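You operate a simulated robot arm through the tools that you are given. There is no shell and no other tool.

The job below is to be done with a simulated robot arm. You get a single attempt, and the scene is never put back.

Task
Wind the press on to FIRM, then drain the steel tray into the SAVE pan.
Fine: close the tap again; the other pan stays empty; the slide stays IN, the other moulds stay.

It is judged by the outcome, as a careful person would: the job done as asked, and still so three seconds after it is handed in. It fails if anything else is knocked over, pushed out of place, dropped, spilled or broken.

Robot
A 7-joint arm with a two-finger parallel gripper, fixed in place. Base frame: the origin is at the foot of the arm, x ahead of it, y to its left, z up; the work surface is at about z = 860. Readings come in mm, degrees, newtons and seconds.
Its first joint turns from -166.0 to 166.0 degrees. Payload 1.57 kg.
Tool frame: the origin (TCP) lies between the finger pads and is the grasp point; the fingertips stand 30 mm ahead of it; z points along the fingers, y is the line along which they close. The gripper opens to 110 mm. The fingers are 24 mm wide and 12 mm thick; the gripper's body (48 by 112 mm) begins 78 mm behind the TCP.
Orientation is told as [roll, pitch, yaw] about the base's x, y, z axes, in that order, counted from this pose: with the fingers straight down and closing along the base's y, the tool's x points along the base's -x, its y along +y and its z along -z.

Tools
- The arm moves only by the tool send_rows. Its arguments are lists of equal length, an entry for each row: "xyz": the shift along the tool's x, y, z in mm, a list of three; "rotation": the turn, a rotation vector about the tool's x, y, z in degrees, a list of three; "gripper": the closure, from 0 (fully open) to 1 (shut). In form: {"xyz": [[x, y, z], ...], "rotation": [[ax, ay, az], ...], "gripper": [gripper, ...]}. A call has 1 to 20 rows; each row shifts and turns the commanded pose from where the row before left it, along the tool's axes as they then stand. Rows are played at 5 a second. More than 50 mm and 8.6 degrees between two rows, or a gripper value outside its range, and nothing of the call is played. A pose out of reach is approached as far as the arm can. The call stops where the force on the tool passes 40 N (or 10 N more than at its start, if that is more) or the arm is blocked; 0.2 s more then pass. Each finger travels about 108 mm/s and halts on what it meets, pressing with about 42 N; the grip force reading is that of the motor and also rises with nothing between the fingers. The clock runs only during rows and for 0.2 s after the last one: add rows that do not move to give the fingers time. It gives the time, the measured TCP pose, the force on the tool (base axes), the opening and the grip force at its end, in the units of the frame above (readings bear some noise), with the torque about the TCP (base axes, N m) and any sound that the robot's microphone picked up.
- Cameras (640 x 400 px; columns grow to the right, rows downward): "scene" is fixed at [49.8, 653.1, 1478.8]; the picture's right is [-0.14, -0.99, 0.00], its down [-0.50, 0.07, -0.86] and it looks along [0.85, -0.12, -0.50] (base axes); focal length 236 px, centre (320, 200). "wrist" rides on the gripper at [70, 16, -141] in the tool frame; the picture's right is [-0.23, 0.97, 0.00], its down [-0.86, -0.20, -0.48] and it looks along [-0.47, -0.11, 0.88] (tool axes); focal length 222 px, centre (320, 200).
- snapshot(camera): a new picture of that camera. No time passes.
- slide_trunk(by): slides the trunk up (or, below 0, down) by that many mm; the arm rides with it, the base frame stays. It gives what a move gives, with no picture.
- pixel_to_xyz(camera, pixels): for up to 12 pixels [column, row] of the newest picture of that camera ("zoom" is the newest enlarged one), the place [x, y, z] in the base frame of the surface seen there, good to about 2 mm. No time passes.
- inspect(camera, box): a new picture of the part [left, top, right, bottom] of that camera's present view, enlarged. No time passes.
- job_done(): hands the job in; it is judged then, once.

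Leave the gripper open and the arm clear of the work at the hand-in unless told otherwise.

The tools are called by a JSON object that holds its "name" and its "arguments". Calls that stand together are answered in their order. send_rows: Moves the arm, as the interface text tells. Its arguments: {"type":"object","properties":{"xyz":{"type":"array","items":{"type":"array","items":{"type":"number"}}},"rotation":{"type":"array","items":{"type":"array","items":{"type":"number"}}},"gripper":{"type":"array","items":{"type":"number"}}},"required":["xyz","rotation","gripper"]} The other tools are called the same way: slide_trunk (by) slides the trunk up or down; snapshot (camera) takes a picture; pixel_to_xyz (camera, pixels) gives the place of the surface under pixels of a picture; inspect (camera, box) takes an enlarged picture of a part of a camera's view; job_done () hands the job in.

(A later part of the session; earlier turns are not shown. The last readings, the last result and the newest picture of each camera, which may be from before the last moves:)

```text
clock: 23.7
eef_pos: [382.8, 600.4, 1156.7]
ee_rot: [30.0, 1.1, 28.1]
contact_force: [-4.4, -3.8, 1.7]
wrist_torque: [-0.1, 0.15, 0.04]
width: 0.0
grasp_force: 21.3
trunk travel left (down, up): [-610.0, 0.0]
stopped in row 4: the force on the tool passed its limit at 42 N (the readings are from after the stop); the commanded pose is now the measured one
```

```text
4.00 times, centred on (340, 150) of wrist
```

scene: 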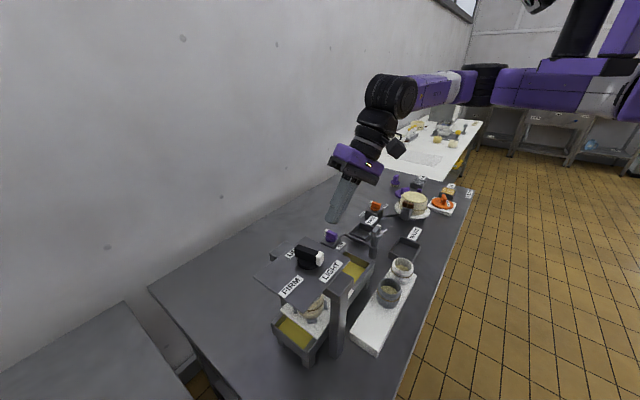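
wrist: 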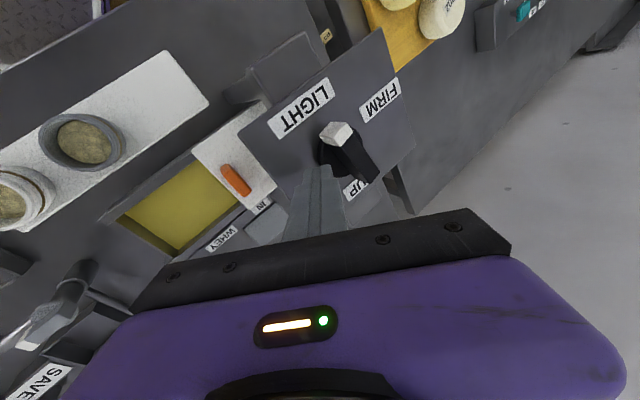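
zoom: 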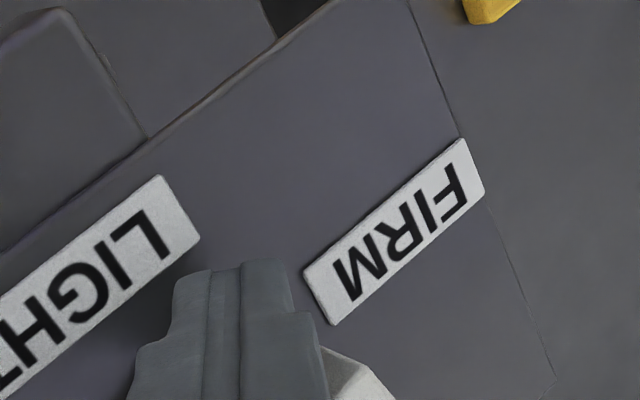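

The tool advanced about 3 mm, so the bar did turn a little more. It is stiffening rather than stopped. I'll measure its angle again.

{"name": "inspect", "arguments": {"camera": "scene", "box": [280, 220, 340, 300]}}

{"name": "pixel_to_xyz", "arguments": {"camera": "zoom", "pixels": [[325, 112], [338, 112], [350, 114], [300, 140], [315, 145], [330, 150], [266, 186], [280, 184], [300, 186], [275, 175], [290, 175], [312, 178]]}}

```text
5.00 times, centred on (310, 260) of scene
```

zoom: 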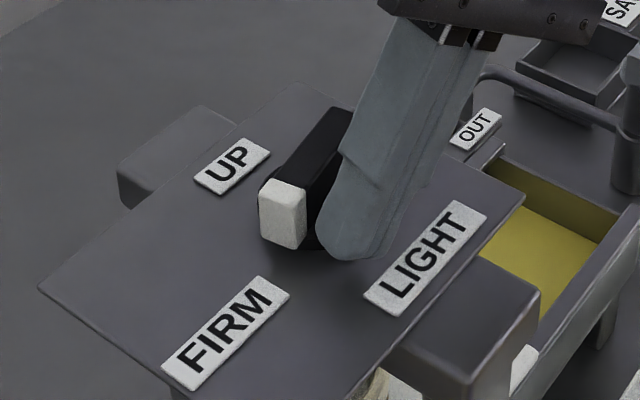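

```text
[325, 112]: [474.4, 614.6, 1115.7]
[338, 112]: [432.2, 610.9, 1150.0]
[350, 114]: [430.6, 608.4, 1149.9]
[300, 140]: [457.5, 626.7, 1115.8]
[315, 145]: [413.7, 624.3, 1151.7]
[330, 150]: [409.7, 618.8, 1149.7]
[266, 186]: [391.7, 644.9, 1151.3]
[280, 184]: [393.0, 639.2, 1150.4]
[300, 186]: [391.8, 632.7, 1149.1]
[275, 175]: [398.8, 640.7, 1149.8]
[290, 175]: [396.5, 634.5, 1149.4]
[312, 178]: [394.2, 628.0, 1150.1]
```

The bar now points at about bearing 146°, in line with the FIRM label. I back off and lift to check that it stays there.

{"name": "send_rows", "arguments": {"xyz": [[9.9, -7.3, -4.2], [0, 15, -26], [0, 15, -26], [0, 0, 0]], "rotation": [[0, 0, 0], [0, 0, 0], [0, 0, 0], [0, 0, 0]], "gripper": [1, 1, 1, 1]}}

{"name": "inspect", "arguments": {"camera": "scene", "box": [280, 220, 340, 300]}}

{"name": "pixel_to_xyz", "arguments": {"camera": "zoom", "pixels": [[330, 112], [340, 112], [352, 116], [360, 125], [315, 145], [330, 150], [266, 186], [280, 184], [300, 186], [275, 175], [290, 175], [312, 178]]}}

{"name": "snapshot", "arguments": {"camera": "wrist"}}

```text
clock: 24.7
eef_pos: [379.0, 587.8, 1215.4]
ee_rot: [29.8, 1.1, 28.1]
contact_force: [-0.5, 0.1, -0.3]
wrist_torque: [0.04, -0.02, -0.03]
width: 0.2
grasp_force: 21.2
trunk travel left (down, up): [-610.0, 0.0]
```

```text
5.00 times, centred on (310, 260) of scene
```

zoom: 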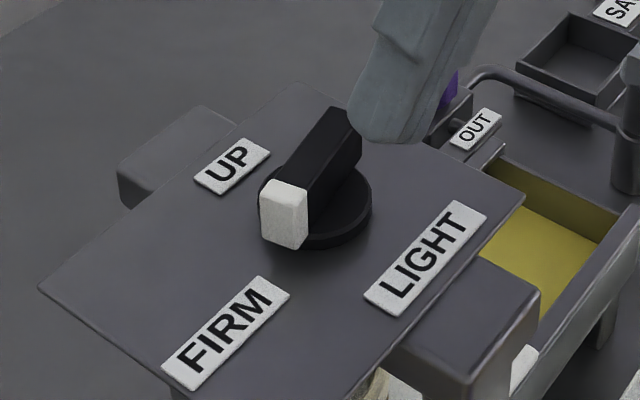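

```text
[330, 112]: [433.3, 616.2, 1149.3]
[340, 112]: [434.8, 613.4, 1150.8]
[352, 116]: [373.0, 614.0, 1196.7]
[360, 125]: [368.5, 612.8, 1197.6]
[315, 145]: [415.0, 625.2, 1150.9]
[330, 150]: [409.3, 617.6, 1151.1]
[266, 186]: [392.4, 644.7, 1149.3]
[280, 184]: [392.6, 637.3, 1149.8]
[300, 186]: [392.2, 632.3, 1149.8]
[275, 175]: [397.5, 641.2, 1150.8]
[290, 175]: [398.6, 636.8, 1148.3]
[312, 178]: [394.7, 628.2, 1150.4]
```

```text
taken
```

wrist: 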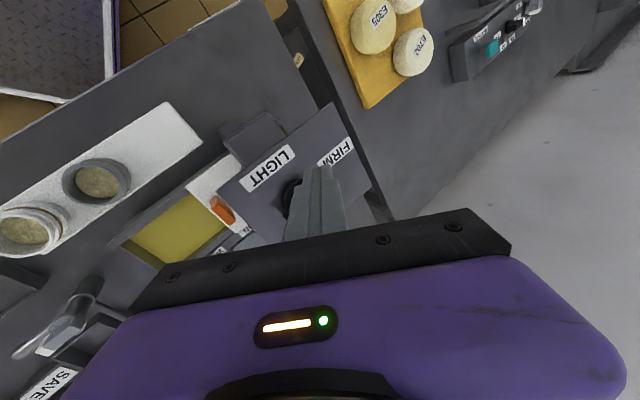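

The knob stays put: its left edge runs (433,616)→(392,645), bearing 145°, which is exactly on FIRM. Now I withdraw toward the middle of the bench, straighten the tool, and look at the tap and spout.

{"name": "send_rows", "arguments": {"xyz": [[-14.7, -24.5, -22.2], [-14.7, -24.5, -22.2], [-14.7, -24.5, -22.2], [-14.7, -24.5, -22.2], [-14.7, -24.5, -22.2], [0, 0, 0], [0, 0, 0], [0, 0, 0], [0, 0, 0], [0, 0, 0], [0, 0, 0]], "rotation": [[0, 0, 0], [0, 0, 0], [0, 0, 0], [0, 0, 0], [0, 0, 0], [6, 0, 0], [6, 0, 0], [6, 0, 0], [6, 0, 0], [6, 0, 0], [0, 0, 0]], "gripper": [1, 1, 1, 1, 1, 1, 1, 1, 1, 1, 1]}}

{"name": "snapshot", "arguments": {"camera": "wrist"}}

{"name": "inspect", "arguments": {"camera": "scene", "box": [310, 200, 430, 290]}}

```text
clock: 27.1
eef_pos: [523.3, 481.6, 1250.2]
ee_rot: [0.0, 1.2, 28.1]
contact_force: [0.3, -0.4, -0.1]
wrist_torque: [-0.01, 0.01, -0.01]
width: 0.0
grasp_force: 21.0
trunk travel left (down, up): [-610.0, 0.0]
```

```text
taken
```

wrist: 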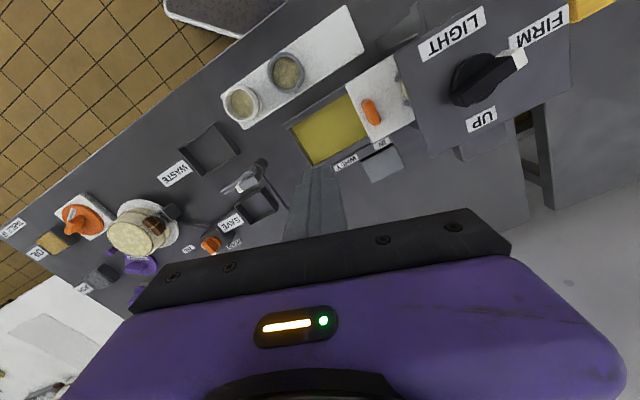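

```text
4.44 times, centred on (370, 245) of scene
```

zoom: 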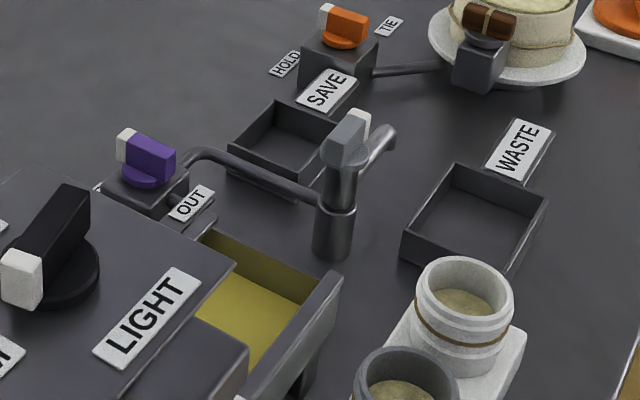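

The wrist view confirms the knob points at FIRM. Now I measure the swivel spout (column at zoom (336,215), cap at (345,140), outlet at (390,135)), the pans and the purple tap.

{"name": "pixel_to_xyz", "arguments": {"camera": "zoom", "pixels": [[335, 150], [345, 125], [360, 115], [366, 125], [345, 160], [390, 130], [380, 150], [365, 165], [375, 135], [335, 195], [335, 240], [385, 128]]}}

{"name": "pixel_to_xyz", "arguments": {"camera": "zoom", "pixels": [[232, 148], [278, 103], [338, 130], [290, 180], [285, 145], [404, 240], [458, 166], [545, 205], [500, 270], [475, 220], [220, 165], [325, 90]]}}

{"name": "pixel_to_xyz", "arguments": {"camera": "zoom", "pixels": [[125, 132], [130, 150], [150, 140], [170, 152], [140, 160], [150, 185], [160, 172], [110, 185], [140, 205], [180, 180], [190, 205], [128, 165]]}}

```text
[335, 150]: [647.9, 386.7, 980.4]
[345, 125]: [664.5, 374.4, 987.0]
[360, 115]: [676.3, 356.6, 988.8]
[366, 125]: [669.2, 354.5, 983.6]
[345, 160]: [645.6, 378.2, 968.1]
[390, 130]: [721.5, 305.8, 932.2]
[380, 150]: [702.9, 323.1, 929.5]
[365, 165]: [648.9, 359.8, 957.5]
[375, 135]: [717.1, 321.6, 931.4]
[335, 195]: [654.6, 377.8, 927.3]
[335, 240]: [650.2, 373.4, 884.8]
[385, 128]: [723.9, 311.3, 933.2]
```

```text
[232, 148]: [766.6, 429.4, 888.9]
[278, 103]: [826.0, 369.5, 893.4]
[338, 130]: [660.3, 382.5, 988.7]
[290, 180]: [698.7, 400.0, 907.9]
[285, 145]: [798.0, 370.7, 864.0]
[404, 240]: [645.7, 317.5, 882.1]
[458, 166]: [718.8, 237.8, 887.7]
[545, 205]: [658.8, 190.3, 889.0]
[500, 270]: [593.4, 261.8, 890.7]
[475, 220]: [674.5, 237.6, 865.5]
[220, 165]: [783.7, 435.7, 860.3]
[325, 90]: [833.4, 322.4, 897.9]
```

```text
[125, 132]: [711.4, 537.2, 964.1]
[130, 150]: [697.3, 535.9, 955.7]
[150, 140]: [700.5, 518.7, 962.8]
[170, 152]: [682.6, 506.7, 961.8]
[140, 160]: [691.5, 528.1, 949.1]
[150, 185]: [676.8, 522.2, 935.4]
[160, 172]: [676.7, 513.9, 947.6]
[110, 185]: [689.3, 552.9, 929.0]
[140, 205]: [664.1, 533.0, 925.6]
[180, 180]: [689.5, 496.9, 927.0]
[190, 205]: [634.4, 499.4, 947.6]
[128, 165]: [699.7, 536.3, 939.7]
```

The geometry so far:
- Swivel column centre is about (660,368), with the outlet at (722,308,932), bearing -44°, midway between the pans.
- The SAVE pan lies at bearing about 0° from the column.
- The cap on top is a bar aligned with the spout, top at z≈989.

I move above it, turn the tool to yaw -46° so the fingers will straddle that cap, level it, and open the gripper.

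{"name": "send_rows", "arguments": {"xyz": [[-25.6, -25, 0], [-25.6, -25, 0], [-25.6, -25, 0], [0, 0, 0], [0, 0, 0], [0, 0, 0], [0, 0, 0], [0, 0, 0], [0, 0, 0], [0, 0, 0], [0, 0, 0], [0, 0, 0], [0, 0, 0], [0, 0, 0], [0, 0, 0]], "rotation": [[0, 0, 0], [0, 0, 0], [0, 0, 0], [0.57, -1.06, 0], [0, 0, 7.4], [0, 0, 7.4], [0, 0, 7.4], [0, 0, 7.4], [0, 0, 7.4], [0, 0, 7.4], [0, 0, 7.4], [0, 0, 7.4], [0, 0, 7.4], [0, 0, 7.4], [0, 0, 0]], "gripper": [1, 1, 1, 0.5, 0.5, 0.5, 0.5, 0.5, 0.5, 0.5, 0.5, 0.5, 0.5, 0.5, 0.5]}}

{"name": "snapshot", "arguments": {"camera": "wrist"}}

```text
clock: 30.3
eef_pos: [625.1, 451.1, 1248.5]
ee_rot: [-0.1, -0.6, -46.1]
contact_force: [-0.5, -0.6, 0.4]
wrist_torque: [-0.03, 0.0, 0.01]
width: 55.4
grasp_force: 0.1
trunk travel left (down, up): [-610.0, 0.0]
```

```text
taken
```

wrist: 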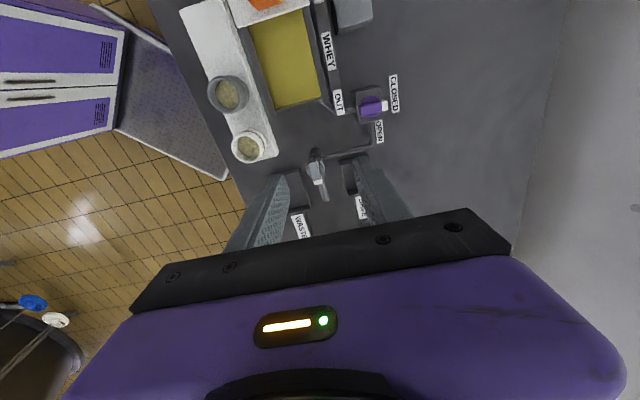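

From here I enlarge the spout cap at (317,175) and the tap at (372,107).

{"name": "inspect", "arguments": {"camera": "wrist", "box": [270, 130, 390, 210]}}

{"name": "pixel_to_xyz", "arguments": {"camera": "wrist", "pixels": [[311, 165], [318, 164], [315, 180], [322, 180], [318, 172], [325, 198], [322, 195], [343, 162], [357, 155], [345, 190], [365, 103], [374, 108]]}}

{"name": "inspect", "arguments": {"camera": "wrist", "box": [320, 60, 420, 160]}}

```text
5.00 times, centred on (330, 170) of wrist
```

zoom: 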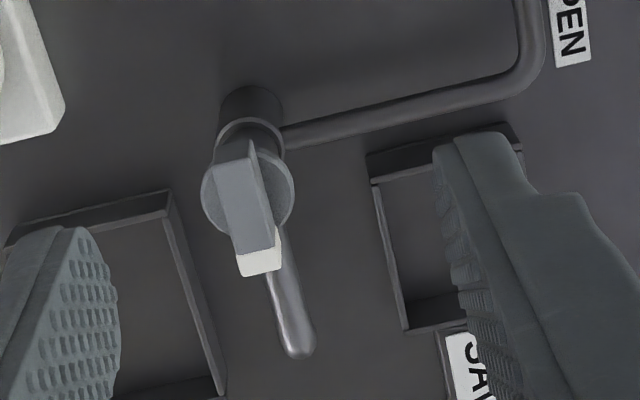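

```text
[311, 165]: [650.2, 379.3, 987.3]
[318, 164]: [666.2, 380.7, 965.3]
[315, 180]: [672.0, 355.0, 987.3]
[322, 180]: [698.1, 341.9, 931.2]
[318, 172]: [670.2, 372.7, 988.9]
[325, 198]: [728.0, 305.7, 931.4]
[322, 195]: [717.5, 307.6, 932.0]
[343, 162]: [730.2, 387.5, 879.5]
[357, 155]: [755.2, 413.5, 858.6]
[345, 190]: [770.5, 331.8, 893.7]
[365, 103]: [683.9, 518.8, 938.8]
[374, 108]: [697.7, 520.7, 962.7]
```

```text
4.00 times, centred on (370, 110) of wrist
```

zoom: 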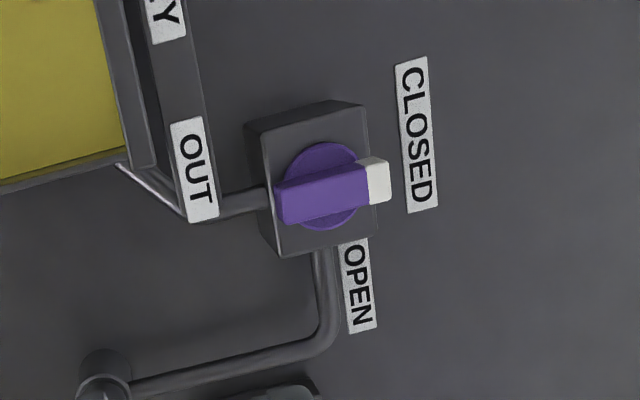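

I read the tap's bar and labels from this zoom.

{"name": "pixel_to_xyz", "arguments": {"camera": "zoom", "pixels": [[280, 188], [282, 215], [368, 168], [370, 200], [386, 165], [388, 198], [322, 146], [320, 226], [400, 70], [430, 205], [345, 245], [372, 325]]}}

{"name": "inspect", "arguments": {"camera": "wrist", "box": [290, 150, 350, 210]}}

{"name": "pixel_to_xyz", "arguments": {"camera": "zoom", "pixels": [[262, 142], [306, 135], [290, 250], [325, 240], [340, 150], [330, 200], [345, 190], [300, 270], [330, 262], [250, 190], [365, 190], [370, 330]]}}

```text
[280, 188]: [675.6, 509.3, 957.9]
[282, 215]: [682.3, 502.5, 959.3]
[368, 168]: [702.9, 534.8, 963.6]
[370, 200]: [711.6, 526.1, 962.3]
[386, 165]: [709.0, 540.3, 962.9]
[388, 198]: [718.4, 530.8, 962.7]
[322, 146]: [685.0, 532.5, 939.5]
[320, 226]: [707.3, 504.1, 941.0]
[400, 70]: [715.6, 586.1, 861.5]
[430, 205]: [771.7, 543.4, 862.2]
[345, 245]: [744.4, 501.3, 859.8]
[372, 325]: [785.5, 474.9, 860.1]
```

```text
6.67 times, centred on (320, 180) of wrist
```

zoom: 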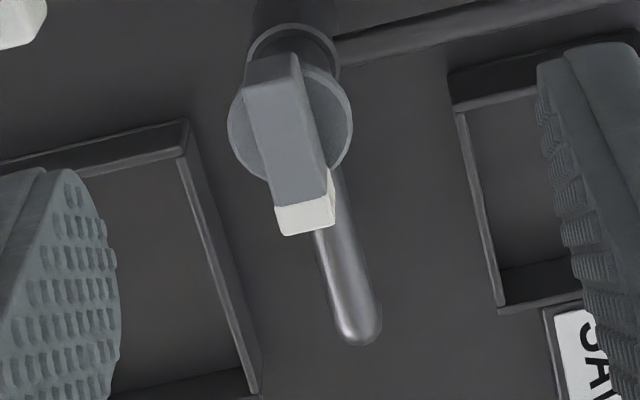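

```text
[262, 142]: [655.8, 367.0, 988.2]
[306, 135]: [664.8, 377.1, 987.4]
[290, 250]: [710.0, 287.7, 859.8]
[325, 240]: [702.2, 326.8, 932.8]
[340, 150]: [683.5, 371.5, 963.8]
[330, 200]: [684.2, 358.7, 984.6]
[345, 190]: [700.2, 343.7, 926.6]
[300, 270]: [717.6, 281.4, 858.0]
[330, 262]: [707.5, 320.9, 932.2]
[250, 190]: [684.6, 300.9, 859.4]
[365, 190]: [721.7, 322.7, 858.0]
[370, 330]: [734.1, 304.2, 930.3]
```

I read the cap's corners and disc edge.

{"name": "pixel_to_xyz", "arguments": {"camera": "zoom", "pixels": [[250, 86], [294, 60], [278, 200], [324, 188], [282, 226], [330, 215], [232, 125], [350, 120], [325, 72], [262, 170], [300, 130], [375, 325]]}}

```text
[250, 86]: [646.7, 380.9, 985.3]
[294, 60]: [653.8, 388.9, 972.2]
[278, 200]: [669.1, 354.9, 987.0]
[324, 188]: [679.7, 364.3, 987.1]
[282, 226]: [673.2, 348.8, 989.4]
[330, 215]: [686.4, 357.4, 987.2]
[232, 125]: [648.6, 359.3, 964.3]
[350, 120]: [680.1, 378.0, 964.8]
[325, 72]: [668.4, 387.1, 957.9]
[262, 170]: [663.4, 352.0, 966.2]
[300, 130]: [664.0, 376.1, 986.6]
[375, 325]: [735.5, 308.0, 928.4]
```

The swivel's axis is at about (665,369). The cap bar lies at bearing ≈ -48°, is 14 mm wide, and spans z 966–988. The SAVE pan is at bearing about +4° and the spout at about -45°, so I need roughly +50° counter-clockwise. I move above the cap, then down.

{"name": "send_rows", "arguments": {"xyz": [[-29, -9.3, 0], [-29, -9.3, 0], [-29, -9.3, 0], [0, 0, 40], [0, 0, 40], [0, 0, 40], [0, 0, 40], [0, 0, 35], [0, 0, 0]], "rotation": [[0, 0, 2], [0, 0, 0], [0, 0, 0], [0, 0, 0], [0, 0, 0], [0, 0, 0], [0, 0, 0], [0, 0, 0], [0, 0, 0]], "gripper": [0.5, 0.5, 0.5, 0.5, 0.5, 0.5, 0.5, 0.5, 0.5]}}

{"name": "inspect", "arguments": {"camera": "wrist", "box": [220, 60, 460, 210]}}

{"name": "inspect", "arguments": {"camera": "scene", "box": [310, 190, 430, 280]}}

```text
clock: 32.3
eef_pos: [663.4, 368.7, 1052.6]
ee_rot: [-0.2, -0.6, -48.0]
contact_force: [-0.1, 0.4, 1.0]
wrist_torque: [0.02, -0.02, 0.02]
width: 55.0
grasp_force: 0.0
trunk travel left (down, up): [-610.0, 0.0]
```

```text
2.67 times, centred on (340, 135) of wrist
```

zoom: 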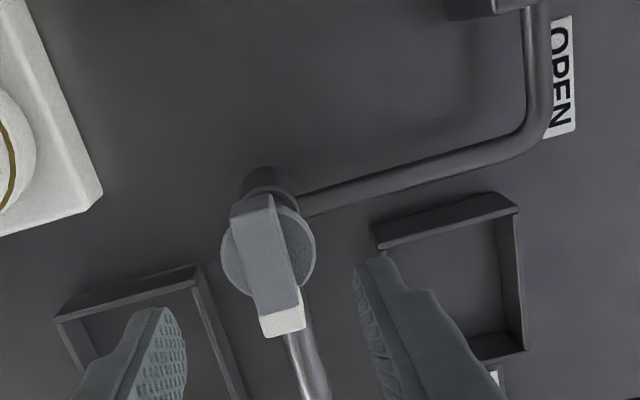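

```text
4.44 times, centred on (370, 235) of scene
```

zoom: 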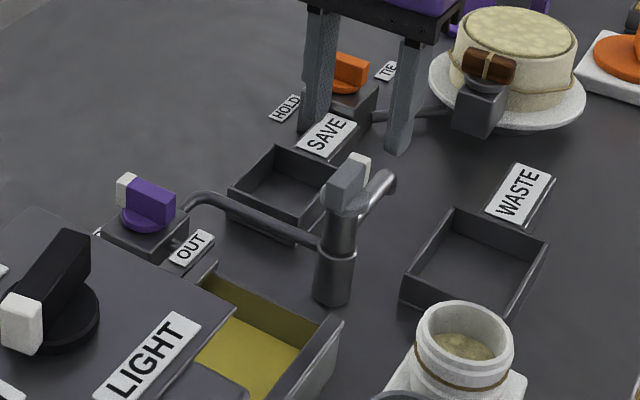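

Aligned: the fingers straddle the cap. I lower 51 mm and close on the cap bar.

{"name": "send_rows", "arguments": {"xyz": [[1, 0, 26], [0, 0, 25], [0, 0, 0], [0, 0, 0], [0, 0, 0], [0, 0, 0]], "rotation": [[0, 0, 0], [0, 0, 0], [0, 0, 0], [0, 0, 0], [0, 0, 0], [0, 0, 0]], "gripper": [0.5, 0.5, 0.5, 0.8, 1, 1]}}

{"name": "inspect", "arguments": {"camera": "scene", "box": [310, 190, 430, 280]}}

```text
clock: 33.7
eef_pos: [665.4, 368.1, 1002.2]
ee_rot: [0.1, -0.5, -48.1]
contact_force: [12.8, 11.9, -6.0]
wrist_torque: [0.5, -0.21, -0.01]
width: 15.7
grasp_force: 32.0
trunk travel left (down, up): [-610.0, 0.0]
```

```text
4.44 times, centred on (370, 235) of scene
```

zoom: 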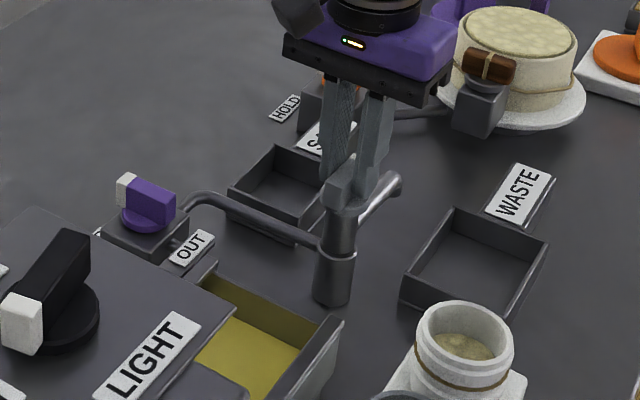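

Gripped at 15.7 mm. There's a side force of about 17 N along the closing line, so I shift 2 mm that way to relieve it and begin turning counter-clockwise, 20° first.

{"name": "send_rows", "arguments": {"xyz": [[0, 2.5, 0], [0, 0, 0], [0, 0, 0], [0, 0, 0], [0, 0, 0], [0, 0, 0]], "rotation": [[0, 0, 0], [0, 0, -5], [0, 0, -5], [0, 0, -5], [0, 0, -5], [0, 0, 0]], "gripper": [1, 1, 1, 1, 1, 1]}}

{"name": "inspect", "arguments": {"camera": "scene", "box": [310, 190, 430, 280]}}

```text
clock: 35.1
eef_pos: [663.0, 368.1, 1003.0]
ee_rot: [-0.5, -0.4, -27.9]
contact_force: [-11.8, -10.0, 4.0]
wrist_torque: [-0.05, -0.37, 0.01]
width: 15.8
grasp_force: 31.6
trunk travel left (down, up): [-610.0, 0.0]
```

```text
4.44 times, centred on (370, 235) of scene
```

zoom: 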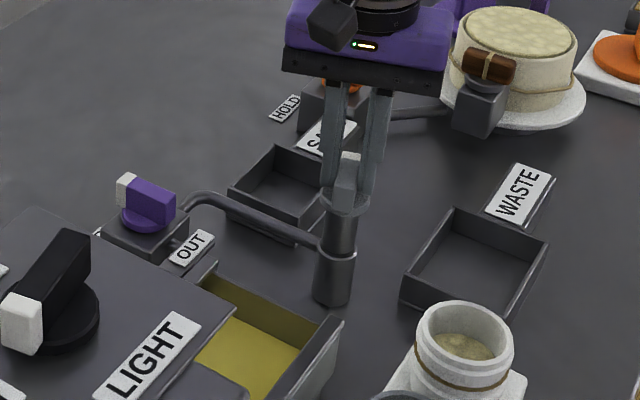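

The spout is turning. Side force is about 15 N the other way now, so I ease back 2 mm and turn 30° more.

{"name": "send_rows", "arguments": {"xyz": [[0.6, -2, 0], [0, 0, 0], [0, 0, 0], [0, 0, 0], [0, 0, 0], [0, 0, 0], [0, 0, 0], [0, 0, 0]], "rotation": [[0, 0, 0], [0, 0, -5], [0, 0, -5], [0, 0, -5], [0, 0, -5], [0, 0, -5], [0, 0, -5], [0, 0, 0]], "gripper": [1, 1, 1, 1, 1, 1, 1, 1]}}

{"name": "inspect", "arguments": {"camera": "scene", "box": [310, 190, 430, 280]}}

{"name": "snapshot", "arguments": {"camera": "wrist"}}

```text
clock: 36.9
eef_pos: [663.9, 367.3, 1002.6]
ee_rot: [-0.6, -0.2, 2.1]
contact_force: [-5.1, 0.3, -19.6]
wrist_torque: [0.63, -0.15, -0.01]
width: 15.8
grasp_force: 31.6
trunk travel left (down, up): [-610.0, 0.0]
```

```text
4.44 times, centred on (370, 235) of scene
```

zoom: 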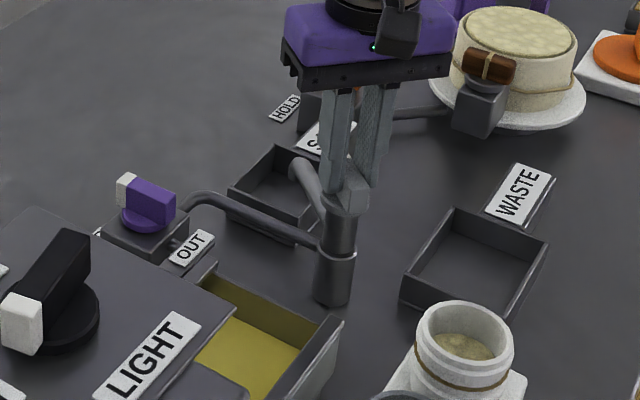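

```text
taken
```

wrist: 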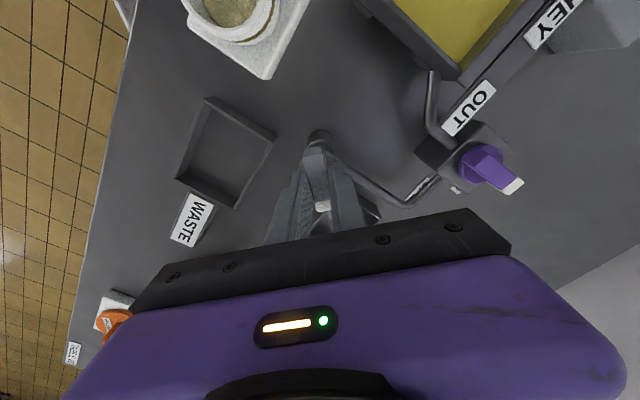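

The spout now points over the SAVE pan. I measure the outlet against the pan's edges, then decide on a last adjustment.

{"name": "inspect", "arguments": {"camera": "scene", "box": [340, 205, 400, 255]}}

```text
8.00 times, centred on (370, 230) of scene
```

zoom: 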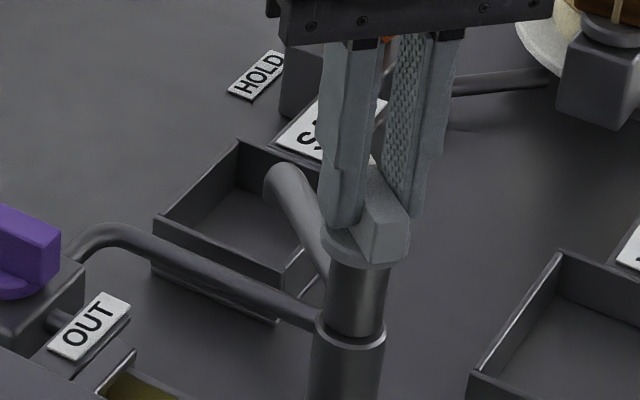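

{"name": "pixel_to_xyz", "arguments": {"camera": "zoom", "pixels": [[280, 170], [270, 185], [295, 185], [300, 220], [310, 240], [158, 218], [240, 145], [283, 268], [318, 260], [230, 215], [315, 163], [280, 315]]}}

```text
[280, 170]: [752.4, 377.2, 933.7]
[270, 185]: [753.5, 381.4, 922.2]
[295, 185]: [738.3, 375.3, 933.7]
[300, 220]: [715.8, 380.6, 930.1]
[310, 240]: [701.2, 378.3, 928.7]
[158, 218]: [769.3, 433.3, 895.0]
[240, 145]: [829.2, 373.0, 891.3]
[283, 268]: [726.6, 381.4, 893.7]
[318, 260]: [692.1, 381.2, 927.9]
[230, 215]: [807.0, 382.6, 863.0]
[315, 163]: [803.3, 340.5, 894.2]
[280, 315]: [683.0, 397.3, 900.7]
```

The outlet is at (755,378). The SAVE pan's rim corners are about (769,433), (829,373) and (727,381), so the outlet is well inside it. I release the cap and lift straight up.

{"name": "send_rows", "arguments": {"xyz": [[0, 0, 0], [0, 0, 0], [0, 0, 0], [0, 0, -25], [0, 0, -45], [0, 0, -45], [0, 0, 0]], "rotation": [[0, 0, 0], [0, 0, 0], [0, 0, 0], [0, 0, 0], [0, 0, 0], [0, 0, 0], [0, 0, 0]], "gripper": [0.7, 0.5, 0.5, 0.5, 0.5, 0.5, 0.5]}}

{"name": "inspect", "arguments": {"camera": "scene", "box": [310, 190, 430, 280]}}

{"name": "snapshot", "arguments": {"camera": "wrist"}}

```text
clock: 38.5
eef_pos: [667.0, 370.6, 1120.0]
ee_rot: [-0.7, -0.2, 2.0]
contact_force: [0.2, 0.2, -0.4]
wrist_torque: [0.01, -0.04, -0.03]
width: 55.0
grasp_force: 0.0
trunk travel left (down, up): [-610.0, 0.0]
```

```text
4.44 times, centred on (370, 235) of scene
```

zoom: 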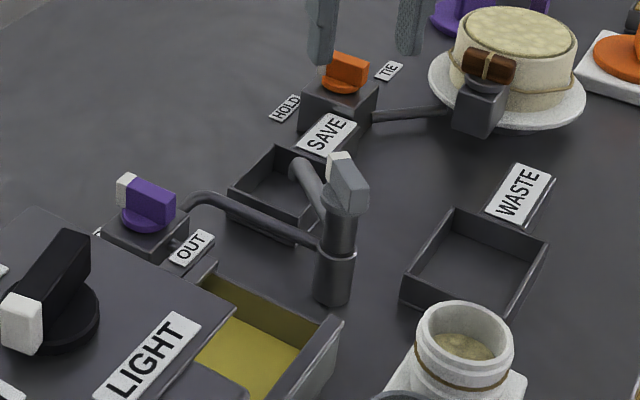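

```text
taken
```

wrist: 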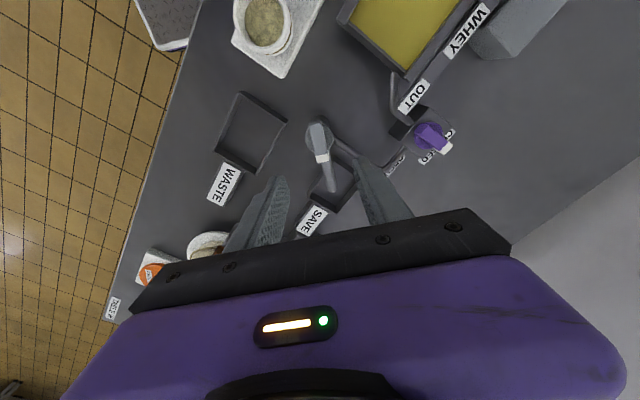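

The spout stays over SAVE. Next I move above the purple tap at about (696,520), turning the tool to yaw 41° to straddle its bar, which lies at bearing ~41° and points to CLOSED.

{"name": "send_rows", "arguments": {"xyz": [[-8.6, 37.1, 0], [-8.6, 37.1, 0], [-8.6, 37.1, 0], [-8.6, 37.1, 0], [0, 0, 0], [0, 0, 0], [0, 0, 0], [0, 0, 0], [0, 0, 0], [0, 0, 0]], "rotation": [[0, 0, 0], [0, 0, 0], [0, 0, 0], [0, 0, 0], [0, 0, -7.8], [0, 0, -7.8], [0, 0, -7.8], [0, 0, -7.8], [0, 0, -7.8], [0, 0, 0]], "gripper": [0.5, 0.5, 0.5, 0.5, 0.5, 0.5, 0.5, 0.5, 0.5, 0.5]}}

{"name": "inspect", "arguments": {"camera": "wrist", "box": [220, 100, 440, 230]}}

{"name": "inspect", "arguments": {"camera": "scene", "box": [300, 190, 400, 270]}}

```text
clock: 40.7
eef_pos: [692.7, 518.5, 1117.3]
ee_rot: [-0.6, 0.1, 41.2]
contact_force: [-0.9, -0.9, -0.8]
wrist_torque: [0.01, -0.03, 0.01]
width: 55.3
grasp_force: 0.0
trunk travel left (down, up): [-610.0, 0.0]
```

```text
2.91 times, centred on (330, 165) of wrist
```

zoom: 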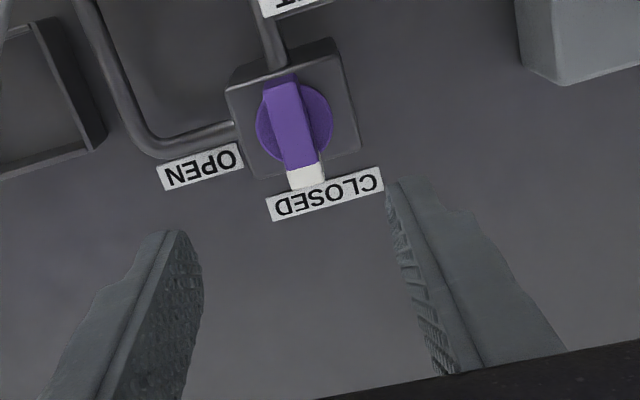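

```text
5.00 times, centred on (350, 230) of scene
```

zoom: 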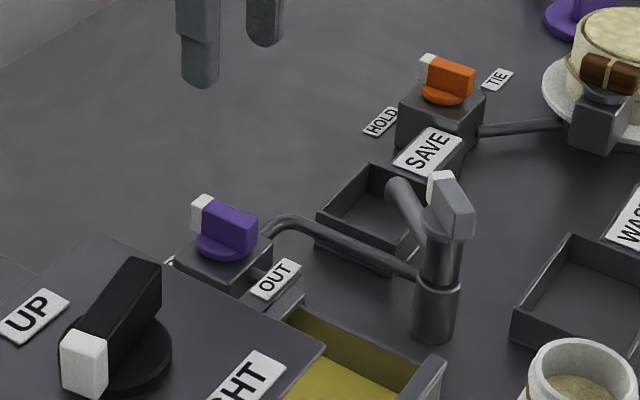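

I read the tap's geometry once more from this wrist view.

{"name": "snapshot", "arguments": {"camera": "wrist"}}

{"name": "pixel_to_xyz", "arguments": {"camera": "wrist", "pixels": [[311, 127.5], [320.5, 124.5], [319, 153.5], [329.5, 151], [309.5, 139.5], [333.5, 138], [331.7, 162.6], [289, 153.3], [277, 158], [302, 148], [299, 132], [343, 137]]}}

```text
taken
```

wrist: 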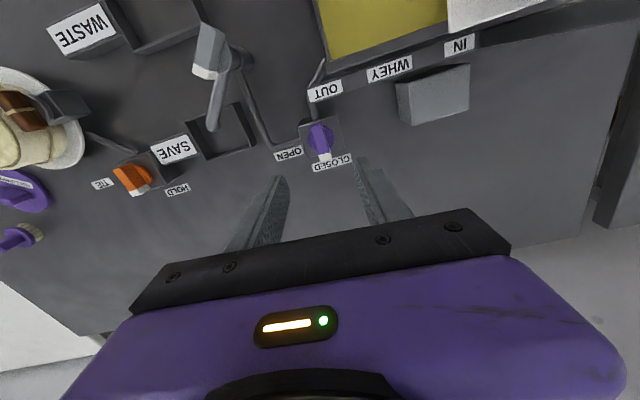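

```text
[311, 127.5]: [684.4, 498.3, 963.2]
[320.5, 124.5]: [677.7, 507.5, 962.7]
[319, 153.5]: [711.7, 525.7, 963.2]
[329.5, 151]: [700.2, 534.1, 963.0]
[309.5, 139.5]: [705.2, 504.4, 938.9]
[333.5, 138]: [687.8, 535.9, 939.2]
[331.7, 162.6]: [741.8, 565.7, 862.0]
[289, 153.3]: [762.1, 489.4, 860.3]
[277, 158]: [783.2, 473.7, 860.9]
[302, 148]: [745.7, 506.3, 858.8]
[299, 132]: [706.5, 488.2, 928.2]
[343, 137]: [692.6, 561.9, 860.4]
```

The tap pivot is at about (696.5,520), with the bar at bearing ≈ 43°, top at 963 and disc top at 940. CLOSED is at bearing 45° and OPEN at about -25°, so opening is clockwise. I centre, lower to TCP z≈976, and close the fingers on the bar.

{"name": "send_rows", "arguments": {"xyz": [[-3.8, -1.4, 0], [0, 0, 45], [0, 0, 45], [0, 0, 40], [0, 0, 11], [0, 0, 0], [0, 0, 0], [0, 0, 0], [0, 0, 0]], "rotation": [[0, 0, -2], [0, 0, 0], [0, 0, 0], [0, 0, 0], [0, 0, 0], [0, 0, 0], [0, 0, 0], [0, 0, 0], [0, 0, 0]], "gripper": [0.5, 0.5, 0.5, 0.5, 0.5, 0.5, 0.8, 1, 1]}}

{"name": "inspect", "arguments": {"camera": "scene", "box": [300, 190, 400, 270]}}

```text
clock: 42.7
eef_pos: [695.8, 520.3, 974.3]
ee_rot: [-0.5, 0.1, 43.0]
contact_force: [-1.8, 2.4, -3.8]
wrist_torque: [0.73, 0.28, 0.02]
width: 15.7
grasp_force: 31.3
trunk travel left (down, up): [-610.0, 0.0]
```

```text
5.00 times, centred on (350, 230) of scene
```

zoom: 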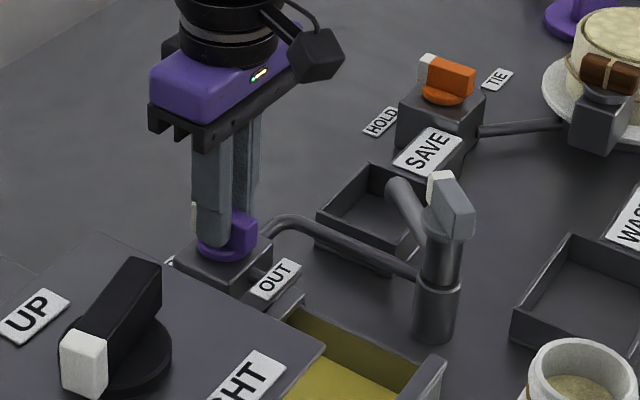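

Good grip, 15.7 mm with low force. I turn the tap clockwise 40° first and look for flow.

{"name": "send_rows", "arguments": {"xyz": [[0, 0, 0], [0, 0, 0], [0, 0, 0], [0, 0, 0], [0, 0, 0], [0, 0, 0], [0, 0, 0], [0, 0, 0], [0, 0, 0]], "rotation": [[0, 0, 5], [0, 0, 5], [0, 0, 5], [0, 0, 5], [0, 0, 5], [0, 0, 5], [0, 0, 5], [0, 0, 5], [0, 0, 0]], "gripper": [1, 1, 1, 1, 1, 1, 1, 1, 1]}}

{"name": "inspect", "arguments": {"camera": "scene", "box": [300, 190, 400, 270]}}

```text
clock: 44.7
eef_pos: [695.8, 519.6, 975.8]
ee_rot: [-0.6, 0.0, 3.0]
contact_force: [-17.3, 17.9, -21.4]
wrist_torque: [0.92, 0.3, -0.01]
width: 16.2
grasp_force: 31.5
trunk travel left (down, up): [-610.0, 0.0]
```

```text
5.00 times, centred on (350, 230) of scene
```

zoom: 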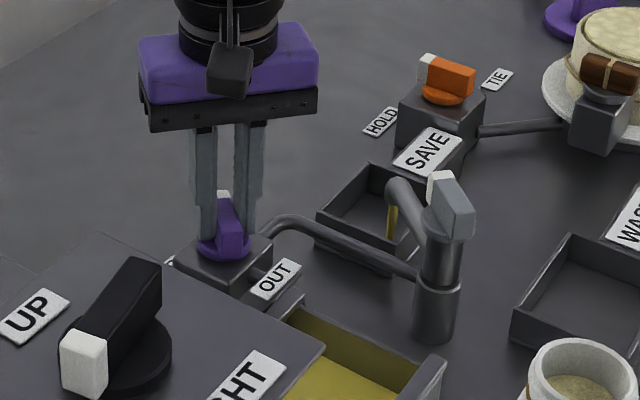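

Flow has begun: a yellow stream falls into the SAVE pan. There's some side force, which I relieve by 2 mm. Then I open further toward the OPEN label, to yaw ≈ -25.

{"name": "send_rows", "arguments": {"xyz": [[1.8, 2, 2], [0, 0, 0], [0, 0, 0], [0, 0, 0], [0, 0, 0], [0, 0, 0], [0, 0, 0]], "rotation": [[0, 0, 0], [0, 0, 5], [0, 0, 5], [0, 0, 5], [0, 0, 5], [0, 0, 5], [0, 0, 0]], "gripper": [1, 1, 1, 1, 1, 1, 1]}}

{"name": "inspect", "arguments": {"camera": "scene", "box": [300, 190, 400, 270]}}

```text
clock: 46.3
eef_pos: [694.9, 520.6, 975.2]
ee_rot: [-0.3, -0.4, -22.1]
contact_force: [-11.8, -2.9, 13.3]
wrist_torque: [0.74, 0.67, -0.04]
width: 15.8
grasp_force: 31.8
trunk travel left (down, up): [-610.0, 0.0]
```

```text
5.00 times, centred on (350, 230) of scene
```

zoom: 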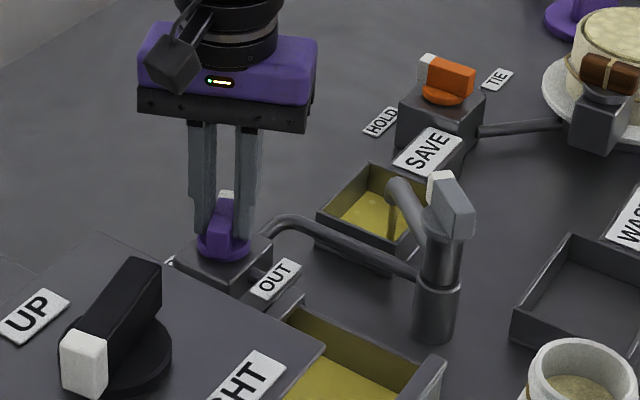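

Flow is strong and the pan is filling. I keep holding the tap, wait a short time, and track the levels in pan and tray.

{"name": "pixel_to_xyz", "arguments": {"camera": "zoom", "pixels": [[360, 215], [375, 225], [320, 375], [345, 385], [300, 345]]}}

{"name": "send_rows", "arguments": {"xyz": [[0.8, 0, 0], [0, 0, 0], [0, 0, 0], [0, 0, 0], [0, 0, 0]], "rotation": [[0, 0, 0], [0, 0, 0], [0, 0, 0], [0, 0, 0], [0, 0, 0]], "gripper": [1, 1, 1, 1, 1]}}

{"name": "inspect", "arguments": {"camera": "scene", "box": [300, 190, 400, 270]}}

{"name": "pixel_to_xyz", "arguments": {"camera": "zoom", "pixels": [[360, 215], [375, 225], [320, 375], [345, 385], [300, 345]]}}

```text
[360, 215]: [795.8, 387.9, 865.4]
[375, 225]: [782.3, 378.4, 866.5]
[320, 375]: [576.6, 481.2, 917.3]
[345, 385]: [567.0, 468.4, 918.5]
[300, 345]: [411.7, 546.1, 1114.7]
```

```text
clock: 47.5
eef_pos: [696.6, 519.8, 975.2]
ee_rot: [-0.4, -0.6, -22.0]
contact_force: [-3.0, -6.9, 24.2]
wrist_torque: [0.37, -0.2, -0.02]
width: 16.0
grasp_force: 31.4
trunk travel left (down, up): [-610.0, 0.0]
```

```text
5.00 times, centred on (350, 230) of scene
```

zoom: 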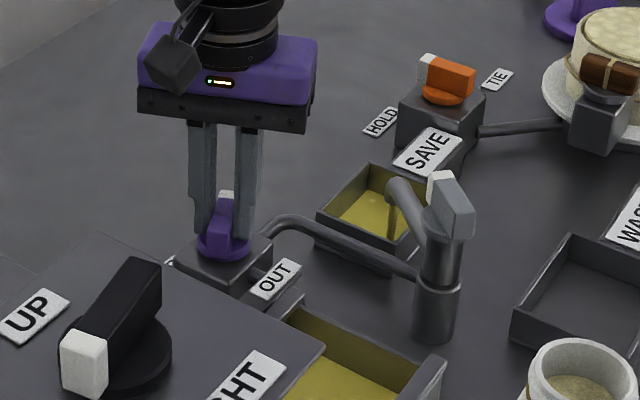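

```text
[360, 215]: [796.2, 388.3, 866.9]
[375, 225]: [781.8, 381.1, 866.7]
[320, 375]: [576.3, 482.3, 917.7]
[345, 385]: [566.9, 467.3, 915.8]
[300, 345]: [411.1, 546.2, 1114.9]
```

Levels are changing slowly: the pan surface is at about 866.8 and the tray at about 917. I ease up 1.5 mm to relax the vertical force, turn the tap 10° further open, and wait 3 s.

{"name": "send_rows", "arguments": {"xyz": [[0, 0, -1.5], [0, 0, 0], [0, 0, 0], [0, 0, 0], [0, 0, 0], [0, 0, 0], [0, 0, 0], [0, 0, 0], [0, 0, 0], [0, 0, 0], [0, 0, 0], [0, 0, 0], [0, 0, 0], [0, 0, 0], [0, 0, 0], [0, 0, 0]], "rotation": [[0, 0, 0], [0, 0, 5], [0, 0, 5], [0, 0, 0], [0, 0, 0], [0, 0, 0], [0, 0, 0], [0, 0, 0], [0, 0, 0], [0, 0, 0], [0, 0, 0], [0, 0, 0], [0, 0, 0], [0, 0, 0], [0, 0, 0], [0, 0, 0]], "gripper": [1, 1, 1, 1, 1, 1, 1, 1, 1, 1, 1, 1, 1, 1, 1, 1]}}

{"name": "inspect", "arguments": {"camera": "scene", "box": [300, 190, 400, 270]}}

{"name": "pixel_to_xyz", "arguments": {"camera": "zoom", "pixels": [[360, 215], [375, 225], [320, 375], [345, 385], [340, 205]]}}

```text
clock: 50.9
eef_pos: [695.9, 519.7, 975.0]
ee_rot: [-0.3, -0.6, -32.1]
contact_force: [16.8, 2.3, 5.5]
wrist_torque: [0.4, -0.84, -0.01]
width: 15.9
grasp_force: 31.5
trunk travel left (down, up): [-610.0, 0.0]
```

```text
5.00 times, centred on (350, 230) of scene
```

zoom: 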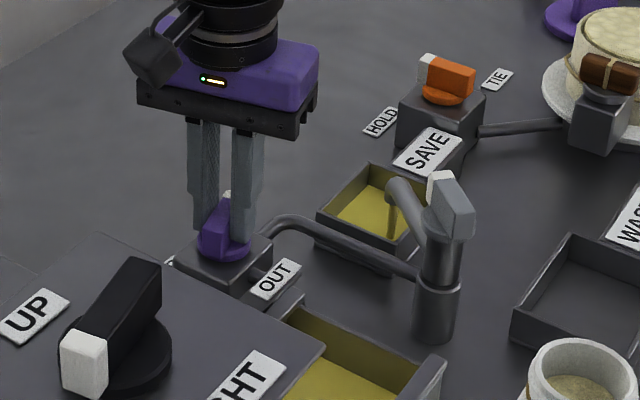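

```text
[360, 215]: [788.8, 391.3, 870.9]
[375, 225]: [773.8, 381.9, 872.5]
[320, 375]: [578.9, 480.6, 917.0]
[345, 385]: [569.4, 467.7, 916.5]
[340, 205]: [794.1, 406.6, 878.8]
```

The pan level is 871.5 and rising about 1.4 mm/s, with the rim at 893. I keep waiting, checking as it goes.

{"name": "send_rows", "arguments": {"xyz": [[-1.0, 0.7, 0], [0, 0, 0], [0, 0, 0], [0, 0, 0], [0, 0, 0], [0, 0, 0], [0, 0, 0], [0, 0, 0], [0, 0, 0], [0, 0, 0], [0, 0, 0], [0, 0, 0], [0, 0, 0], [0, 0, 0], [0, 0, 0], [0, 0, 0], [0, 0, 0], [0, 0, 0], [0, 0, 0], [0, 0, 0]], "rotation": [[0, 0, 0], [0, 0, 0], [0, 0, 0], [0, 0, 0], [0, 0, 0], [0, 0, 0], [0, 0, 0], [0, 0, 0], [0, 0, 0], [0, 0, 0], [0, 0, 0], [0, 0, 0], [0, 0, 0], [0, 0, 0], [0, 0, 0], [0, 0, 0], [0, 0, 0], [0, 0, 0], [0, 0, 0], [0, 0, 0]], "gripper": [1, 1, 1, 1, 1, 1, 1, 1, 1, 1, 1, 1, 1, 1, 1, 1, 1, 1, 1, 1]}}

{"name": "inspect", "arguments": {"camera": "scene", "box": [300, 190, 400, 270]}}

{"name": "pixel_to_xyz", "arguments": {"camera": "zoom", "pixels": [[360, 215], [375, 225], [320, 375], [345, 385], [340, 205]]}}

```text
clock: 55.1
eef_pos: [696.1, 521.2, 974.7]
ee_rot: [-0.3, -0.5, -32.0]
contact_force: [-0.5, 3.4, -1.8]
wrist_torque: [0.62, -0.19, 0.01]
width: 15.9
grasp_force: 31.4
trunk travel left (down, up): [-610.0, 0.0]
```

```text
5.00 times, centred on (350, 230) of scene
```

zoom: 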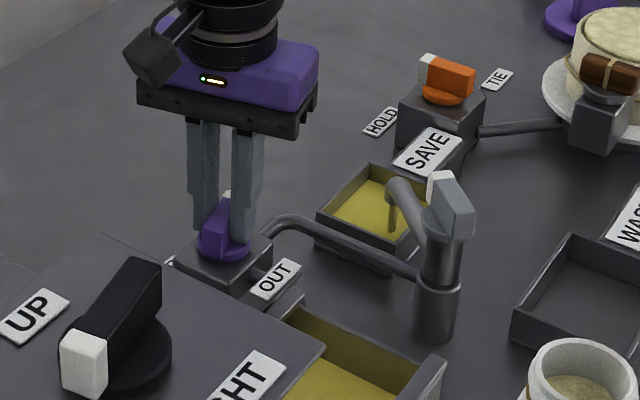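

```text
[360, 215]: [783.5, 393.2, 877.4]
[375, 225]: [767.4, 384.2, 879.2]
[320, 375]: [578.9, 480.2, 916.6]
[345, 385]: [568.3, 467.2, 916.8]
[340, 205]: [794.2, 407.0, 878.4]
```

The pan is at ~878 and the tray surface is still ~916.7. I wait 2.4 s more and look at the tray closely too.

{"name": "send_rows", "arguments": {"xyz": [[0, 0, 0], [0, 0, 0], [0, 0, 0], [0, 0, 0], [0, 0, 0], [0, 0, 0], [0, 0, 0], [0, 0, 0], [0, 0, 0], [0, 0, 0], [0, 0, 0], [0, 0, 0]], "rotation": [[0, 0, 0], [0, 0, 0], [0, 0, 0], [0, 0, 0], [0, 0, 0], [0, 0, 0], [0, 0, 0], [0, 0, 0], [0, 0, 0], [0, 0, 0], [0, 0, 0], [0, 0, 0]], "gripper": [1, 1, 1, 1, 1, 1, 1, 1, 1, 1, 1, 1]}}

{"name": "inspect", "arguments": {"camera": "scene", "box": [260, 220, 400, 360]}}

{"name": "inspect", "arguments": {"camera": "scene", "box": [300, 190, 400, 270]}}

{"name": "pixel_to_xyz", "arguments": {"camera": "zoom", "pixels": [[360, 215], [375, 225], [320, 375], [345, 385], [340, 205], [330, 213], [378, 168], [398, 248]]}}

```text
clock: 57.7
eef_pos: [695.6, 520.1, 974.7]
ee_rot: [-0.5, -0.5, -32.0]
contact_force: [-3.9, 1.7, -5.1]
wrist_torque: [0.61, -0.18, 0.02]
width: 16.1
grasp_force: 31.2
trunk travel left (down, up): [-610.0, 0.0]
```

```text
2.86 times, centred on (330, 290) of scene
```

zoom: 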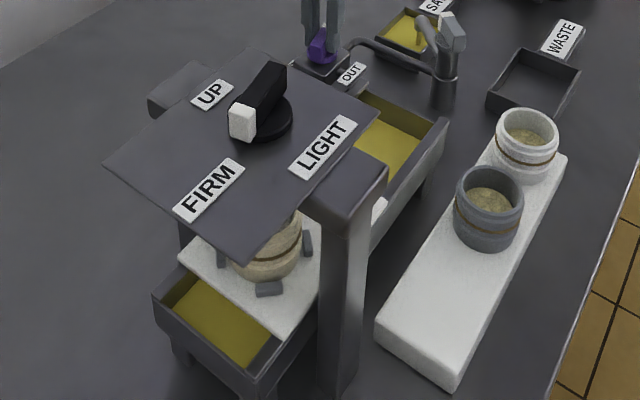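

```text
5.00 times, centred on (350, 230) of scene
```

zoom: 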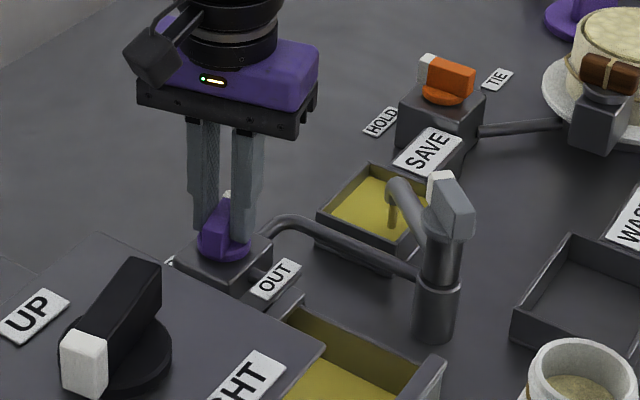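

```text
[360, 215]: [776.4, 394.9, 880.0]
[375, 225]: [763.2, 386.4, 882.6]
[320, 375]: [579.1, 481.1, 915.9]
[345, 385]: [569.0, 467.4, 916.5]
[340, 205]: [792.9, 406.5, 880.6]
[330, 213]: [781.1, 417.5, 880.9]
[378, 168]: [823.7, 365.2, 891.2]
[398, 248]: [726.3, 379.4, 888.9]
```

The pan is at ~881, the rim at ~890, and the stream is still running. I wait in short steps so it can't overflow.

{"name": "send_rows", "arguments": {"xyz": [[0, 0, 0], [0, 0, 0], [0, 0, 0], [0, 0, 0], [0, 0, 0], [0, 0, 0], [0, 0, 0], [0, 0, 0], [0, 0, 0]], "rotation": [[0, 0, 0], [0, 0, 0], [0, 0, 0], [0, 0, 0], [0, 0, 0], [0, 0, 0], [0, 0, 0], [0, 0, 0], [0, 0, 0]], "gripper": [1, 1, 1, 1, 1, 1, 1, 1, 1]}}

{"name": "inspect", "arguments": {"camera": "scene", "box": [300, 190, 400, 270]}}

{"name": "pixel_to_xyz", "arguments": {"camera": "zoom", "pixels": [[360, 215], [375, 225], [320, 375], [345, 385], [340, 205], [345, 215], [365, 200], [375, 235]]}}

{"name": "snapshot", "arguments": {"camera": "wrist"}}

```text
clock: 59.7
eef_pos: [695.7, 520.0, 974.9]
ee_rot: [-0.4, -0.5, -32.0]
contact_force: [-4.7, 2.2, -5.1]
wrist_torque: [0.54, -0.19, 0.02]
width: 15.8
grasp_force: 31.7
trunk travel left (down, up): [-610.0, 0.0]
```

```text
5.00 times, centred on (350, 230) of scene
```

zoom: 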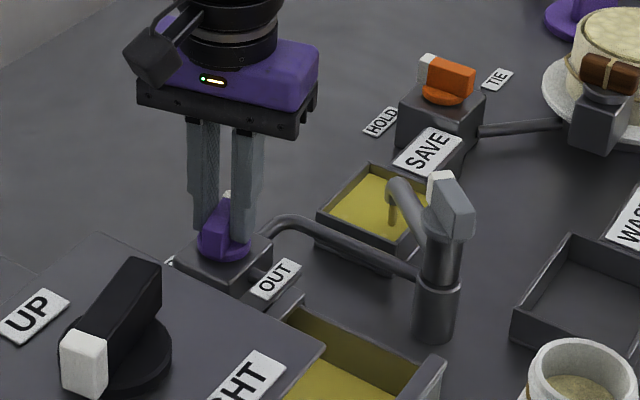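

```text
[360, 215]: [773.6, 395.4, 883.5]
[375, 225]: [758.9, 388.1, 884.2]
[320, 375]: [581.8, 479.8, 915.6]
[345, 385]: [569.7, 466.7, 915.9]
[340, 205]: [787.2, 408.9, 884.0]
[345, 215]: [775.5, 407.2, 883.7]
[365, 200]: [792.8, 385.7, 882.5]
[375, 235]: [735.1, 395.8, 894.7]
```

```text
taken
```

wrist: 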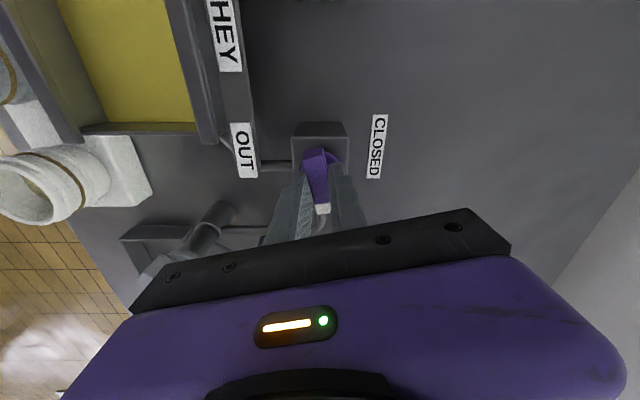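

The pan is at ~883.6 and the tray surface at ~915.8. To judge how much whey remains, I measure the tray's outer bottom edge and near end.

{"name": "inspect", "arguments": {"camera": "scene", "box": [260, 220, 400, 360]}}

{"name": "pixel_to_xyz", "arguments": {"camera": "zoom", "pixels": [[225, 320], [200, 300], [250, 350], [260, 330], [165, 318], [240, 378], [254, 385], [390, 150], [400, 165], [420, 170], [395, 200], [440, 125]]}}

```text
2.86 times, centred on (330, 290) of scene
```

zoom: 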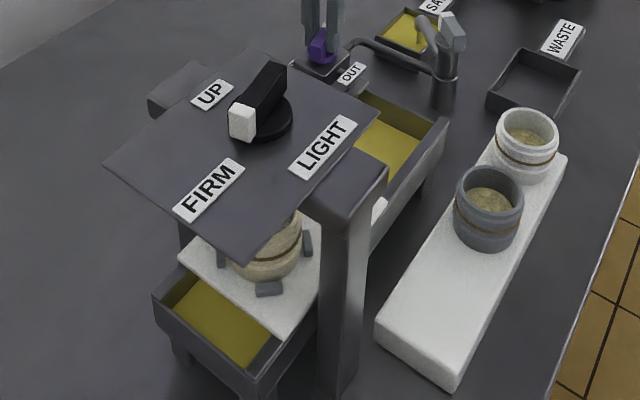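

```text
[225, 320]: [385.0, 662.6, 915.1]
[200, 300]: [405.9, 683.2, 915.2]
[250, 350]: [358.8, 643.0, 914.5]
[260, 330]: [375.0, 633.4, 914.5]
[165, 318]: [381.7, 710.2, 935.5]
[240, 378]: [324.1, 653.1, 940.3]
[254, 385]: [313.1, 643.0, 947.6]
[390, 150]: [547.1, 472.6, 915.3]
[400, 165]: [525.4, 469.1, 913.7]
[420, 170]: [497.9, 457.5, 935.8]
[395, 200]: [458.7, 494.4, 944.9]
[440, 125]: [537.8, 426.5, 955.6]
```

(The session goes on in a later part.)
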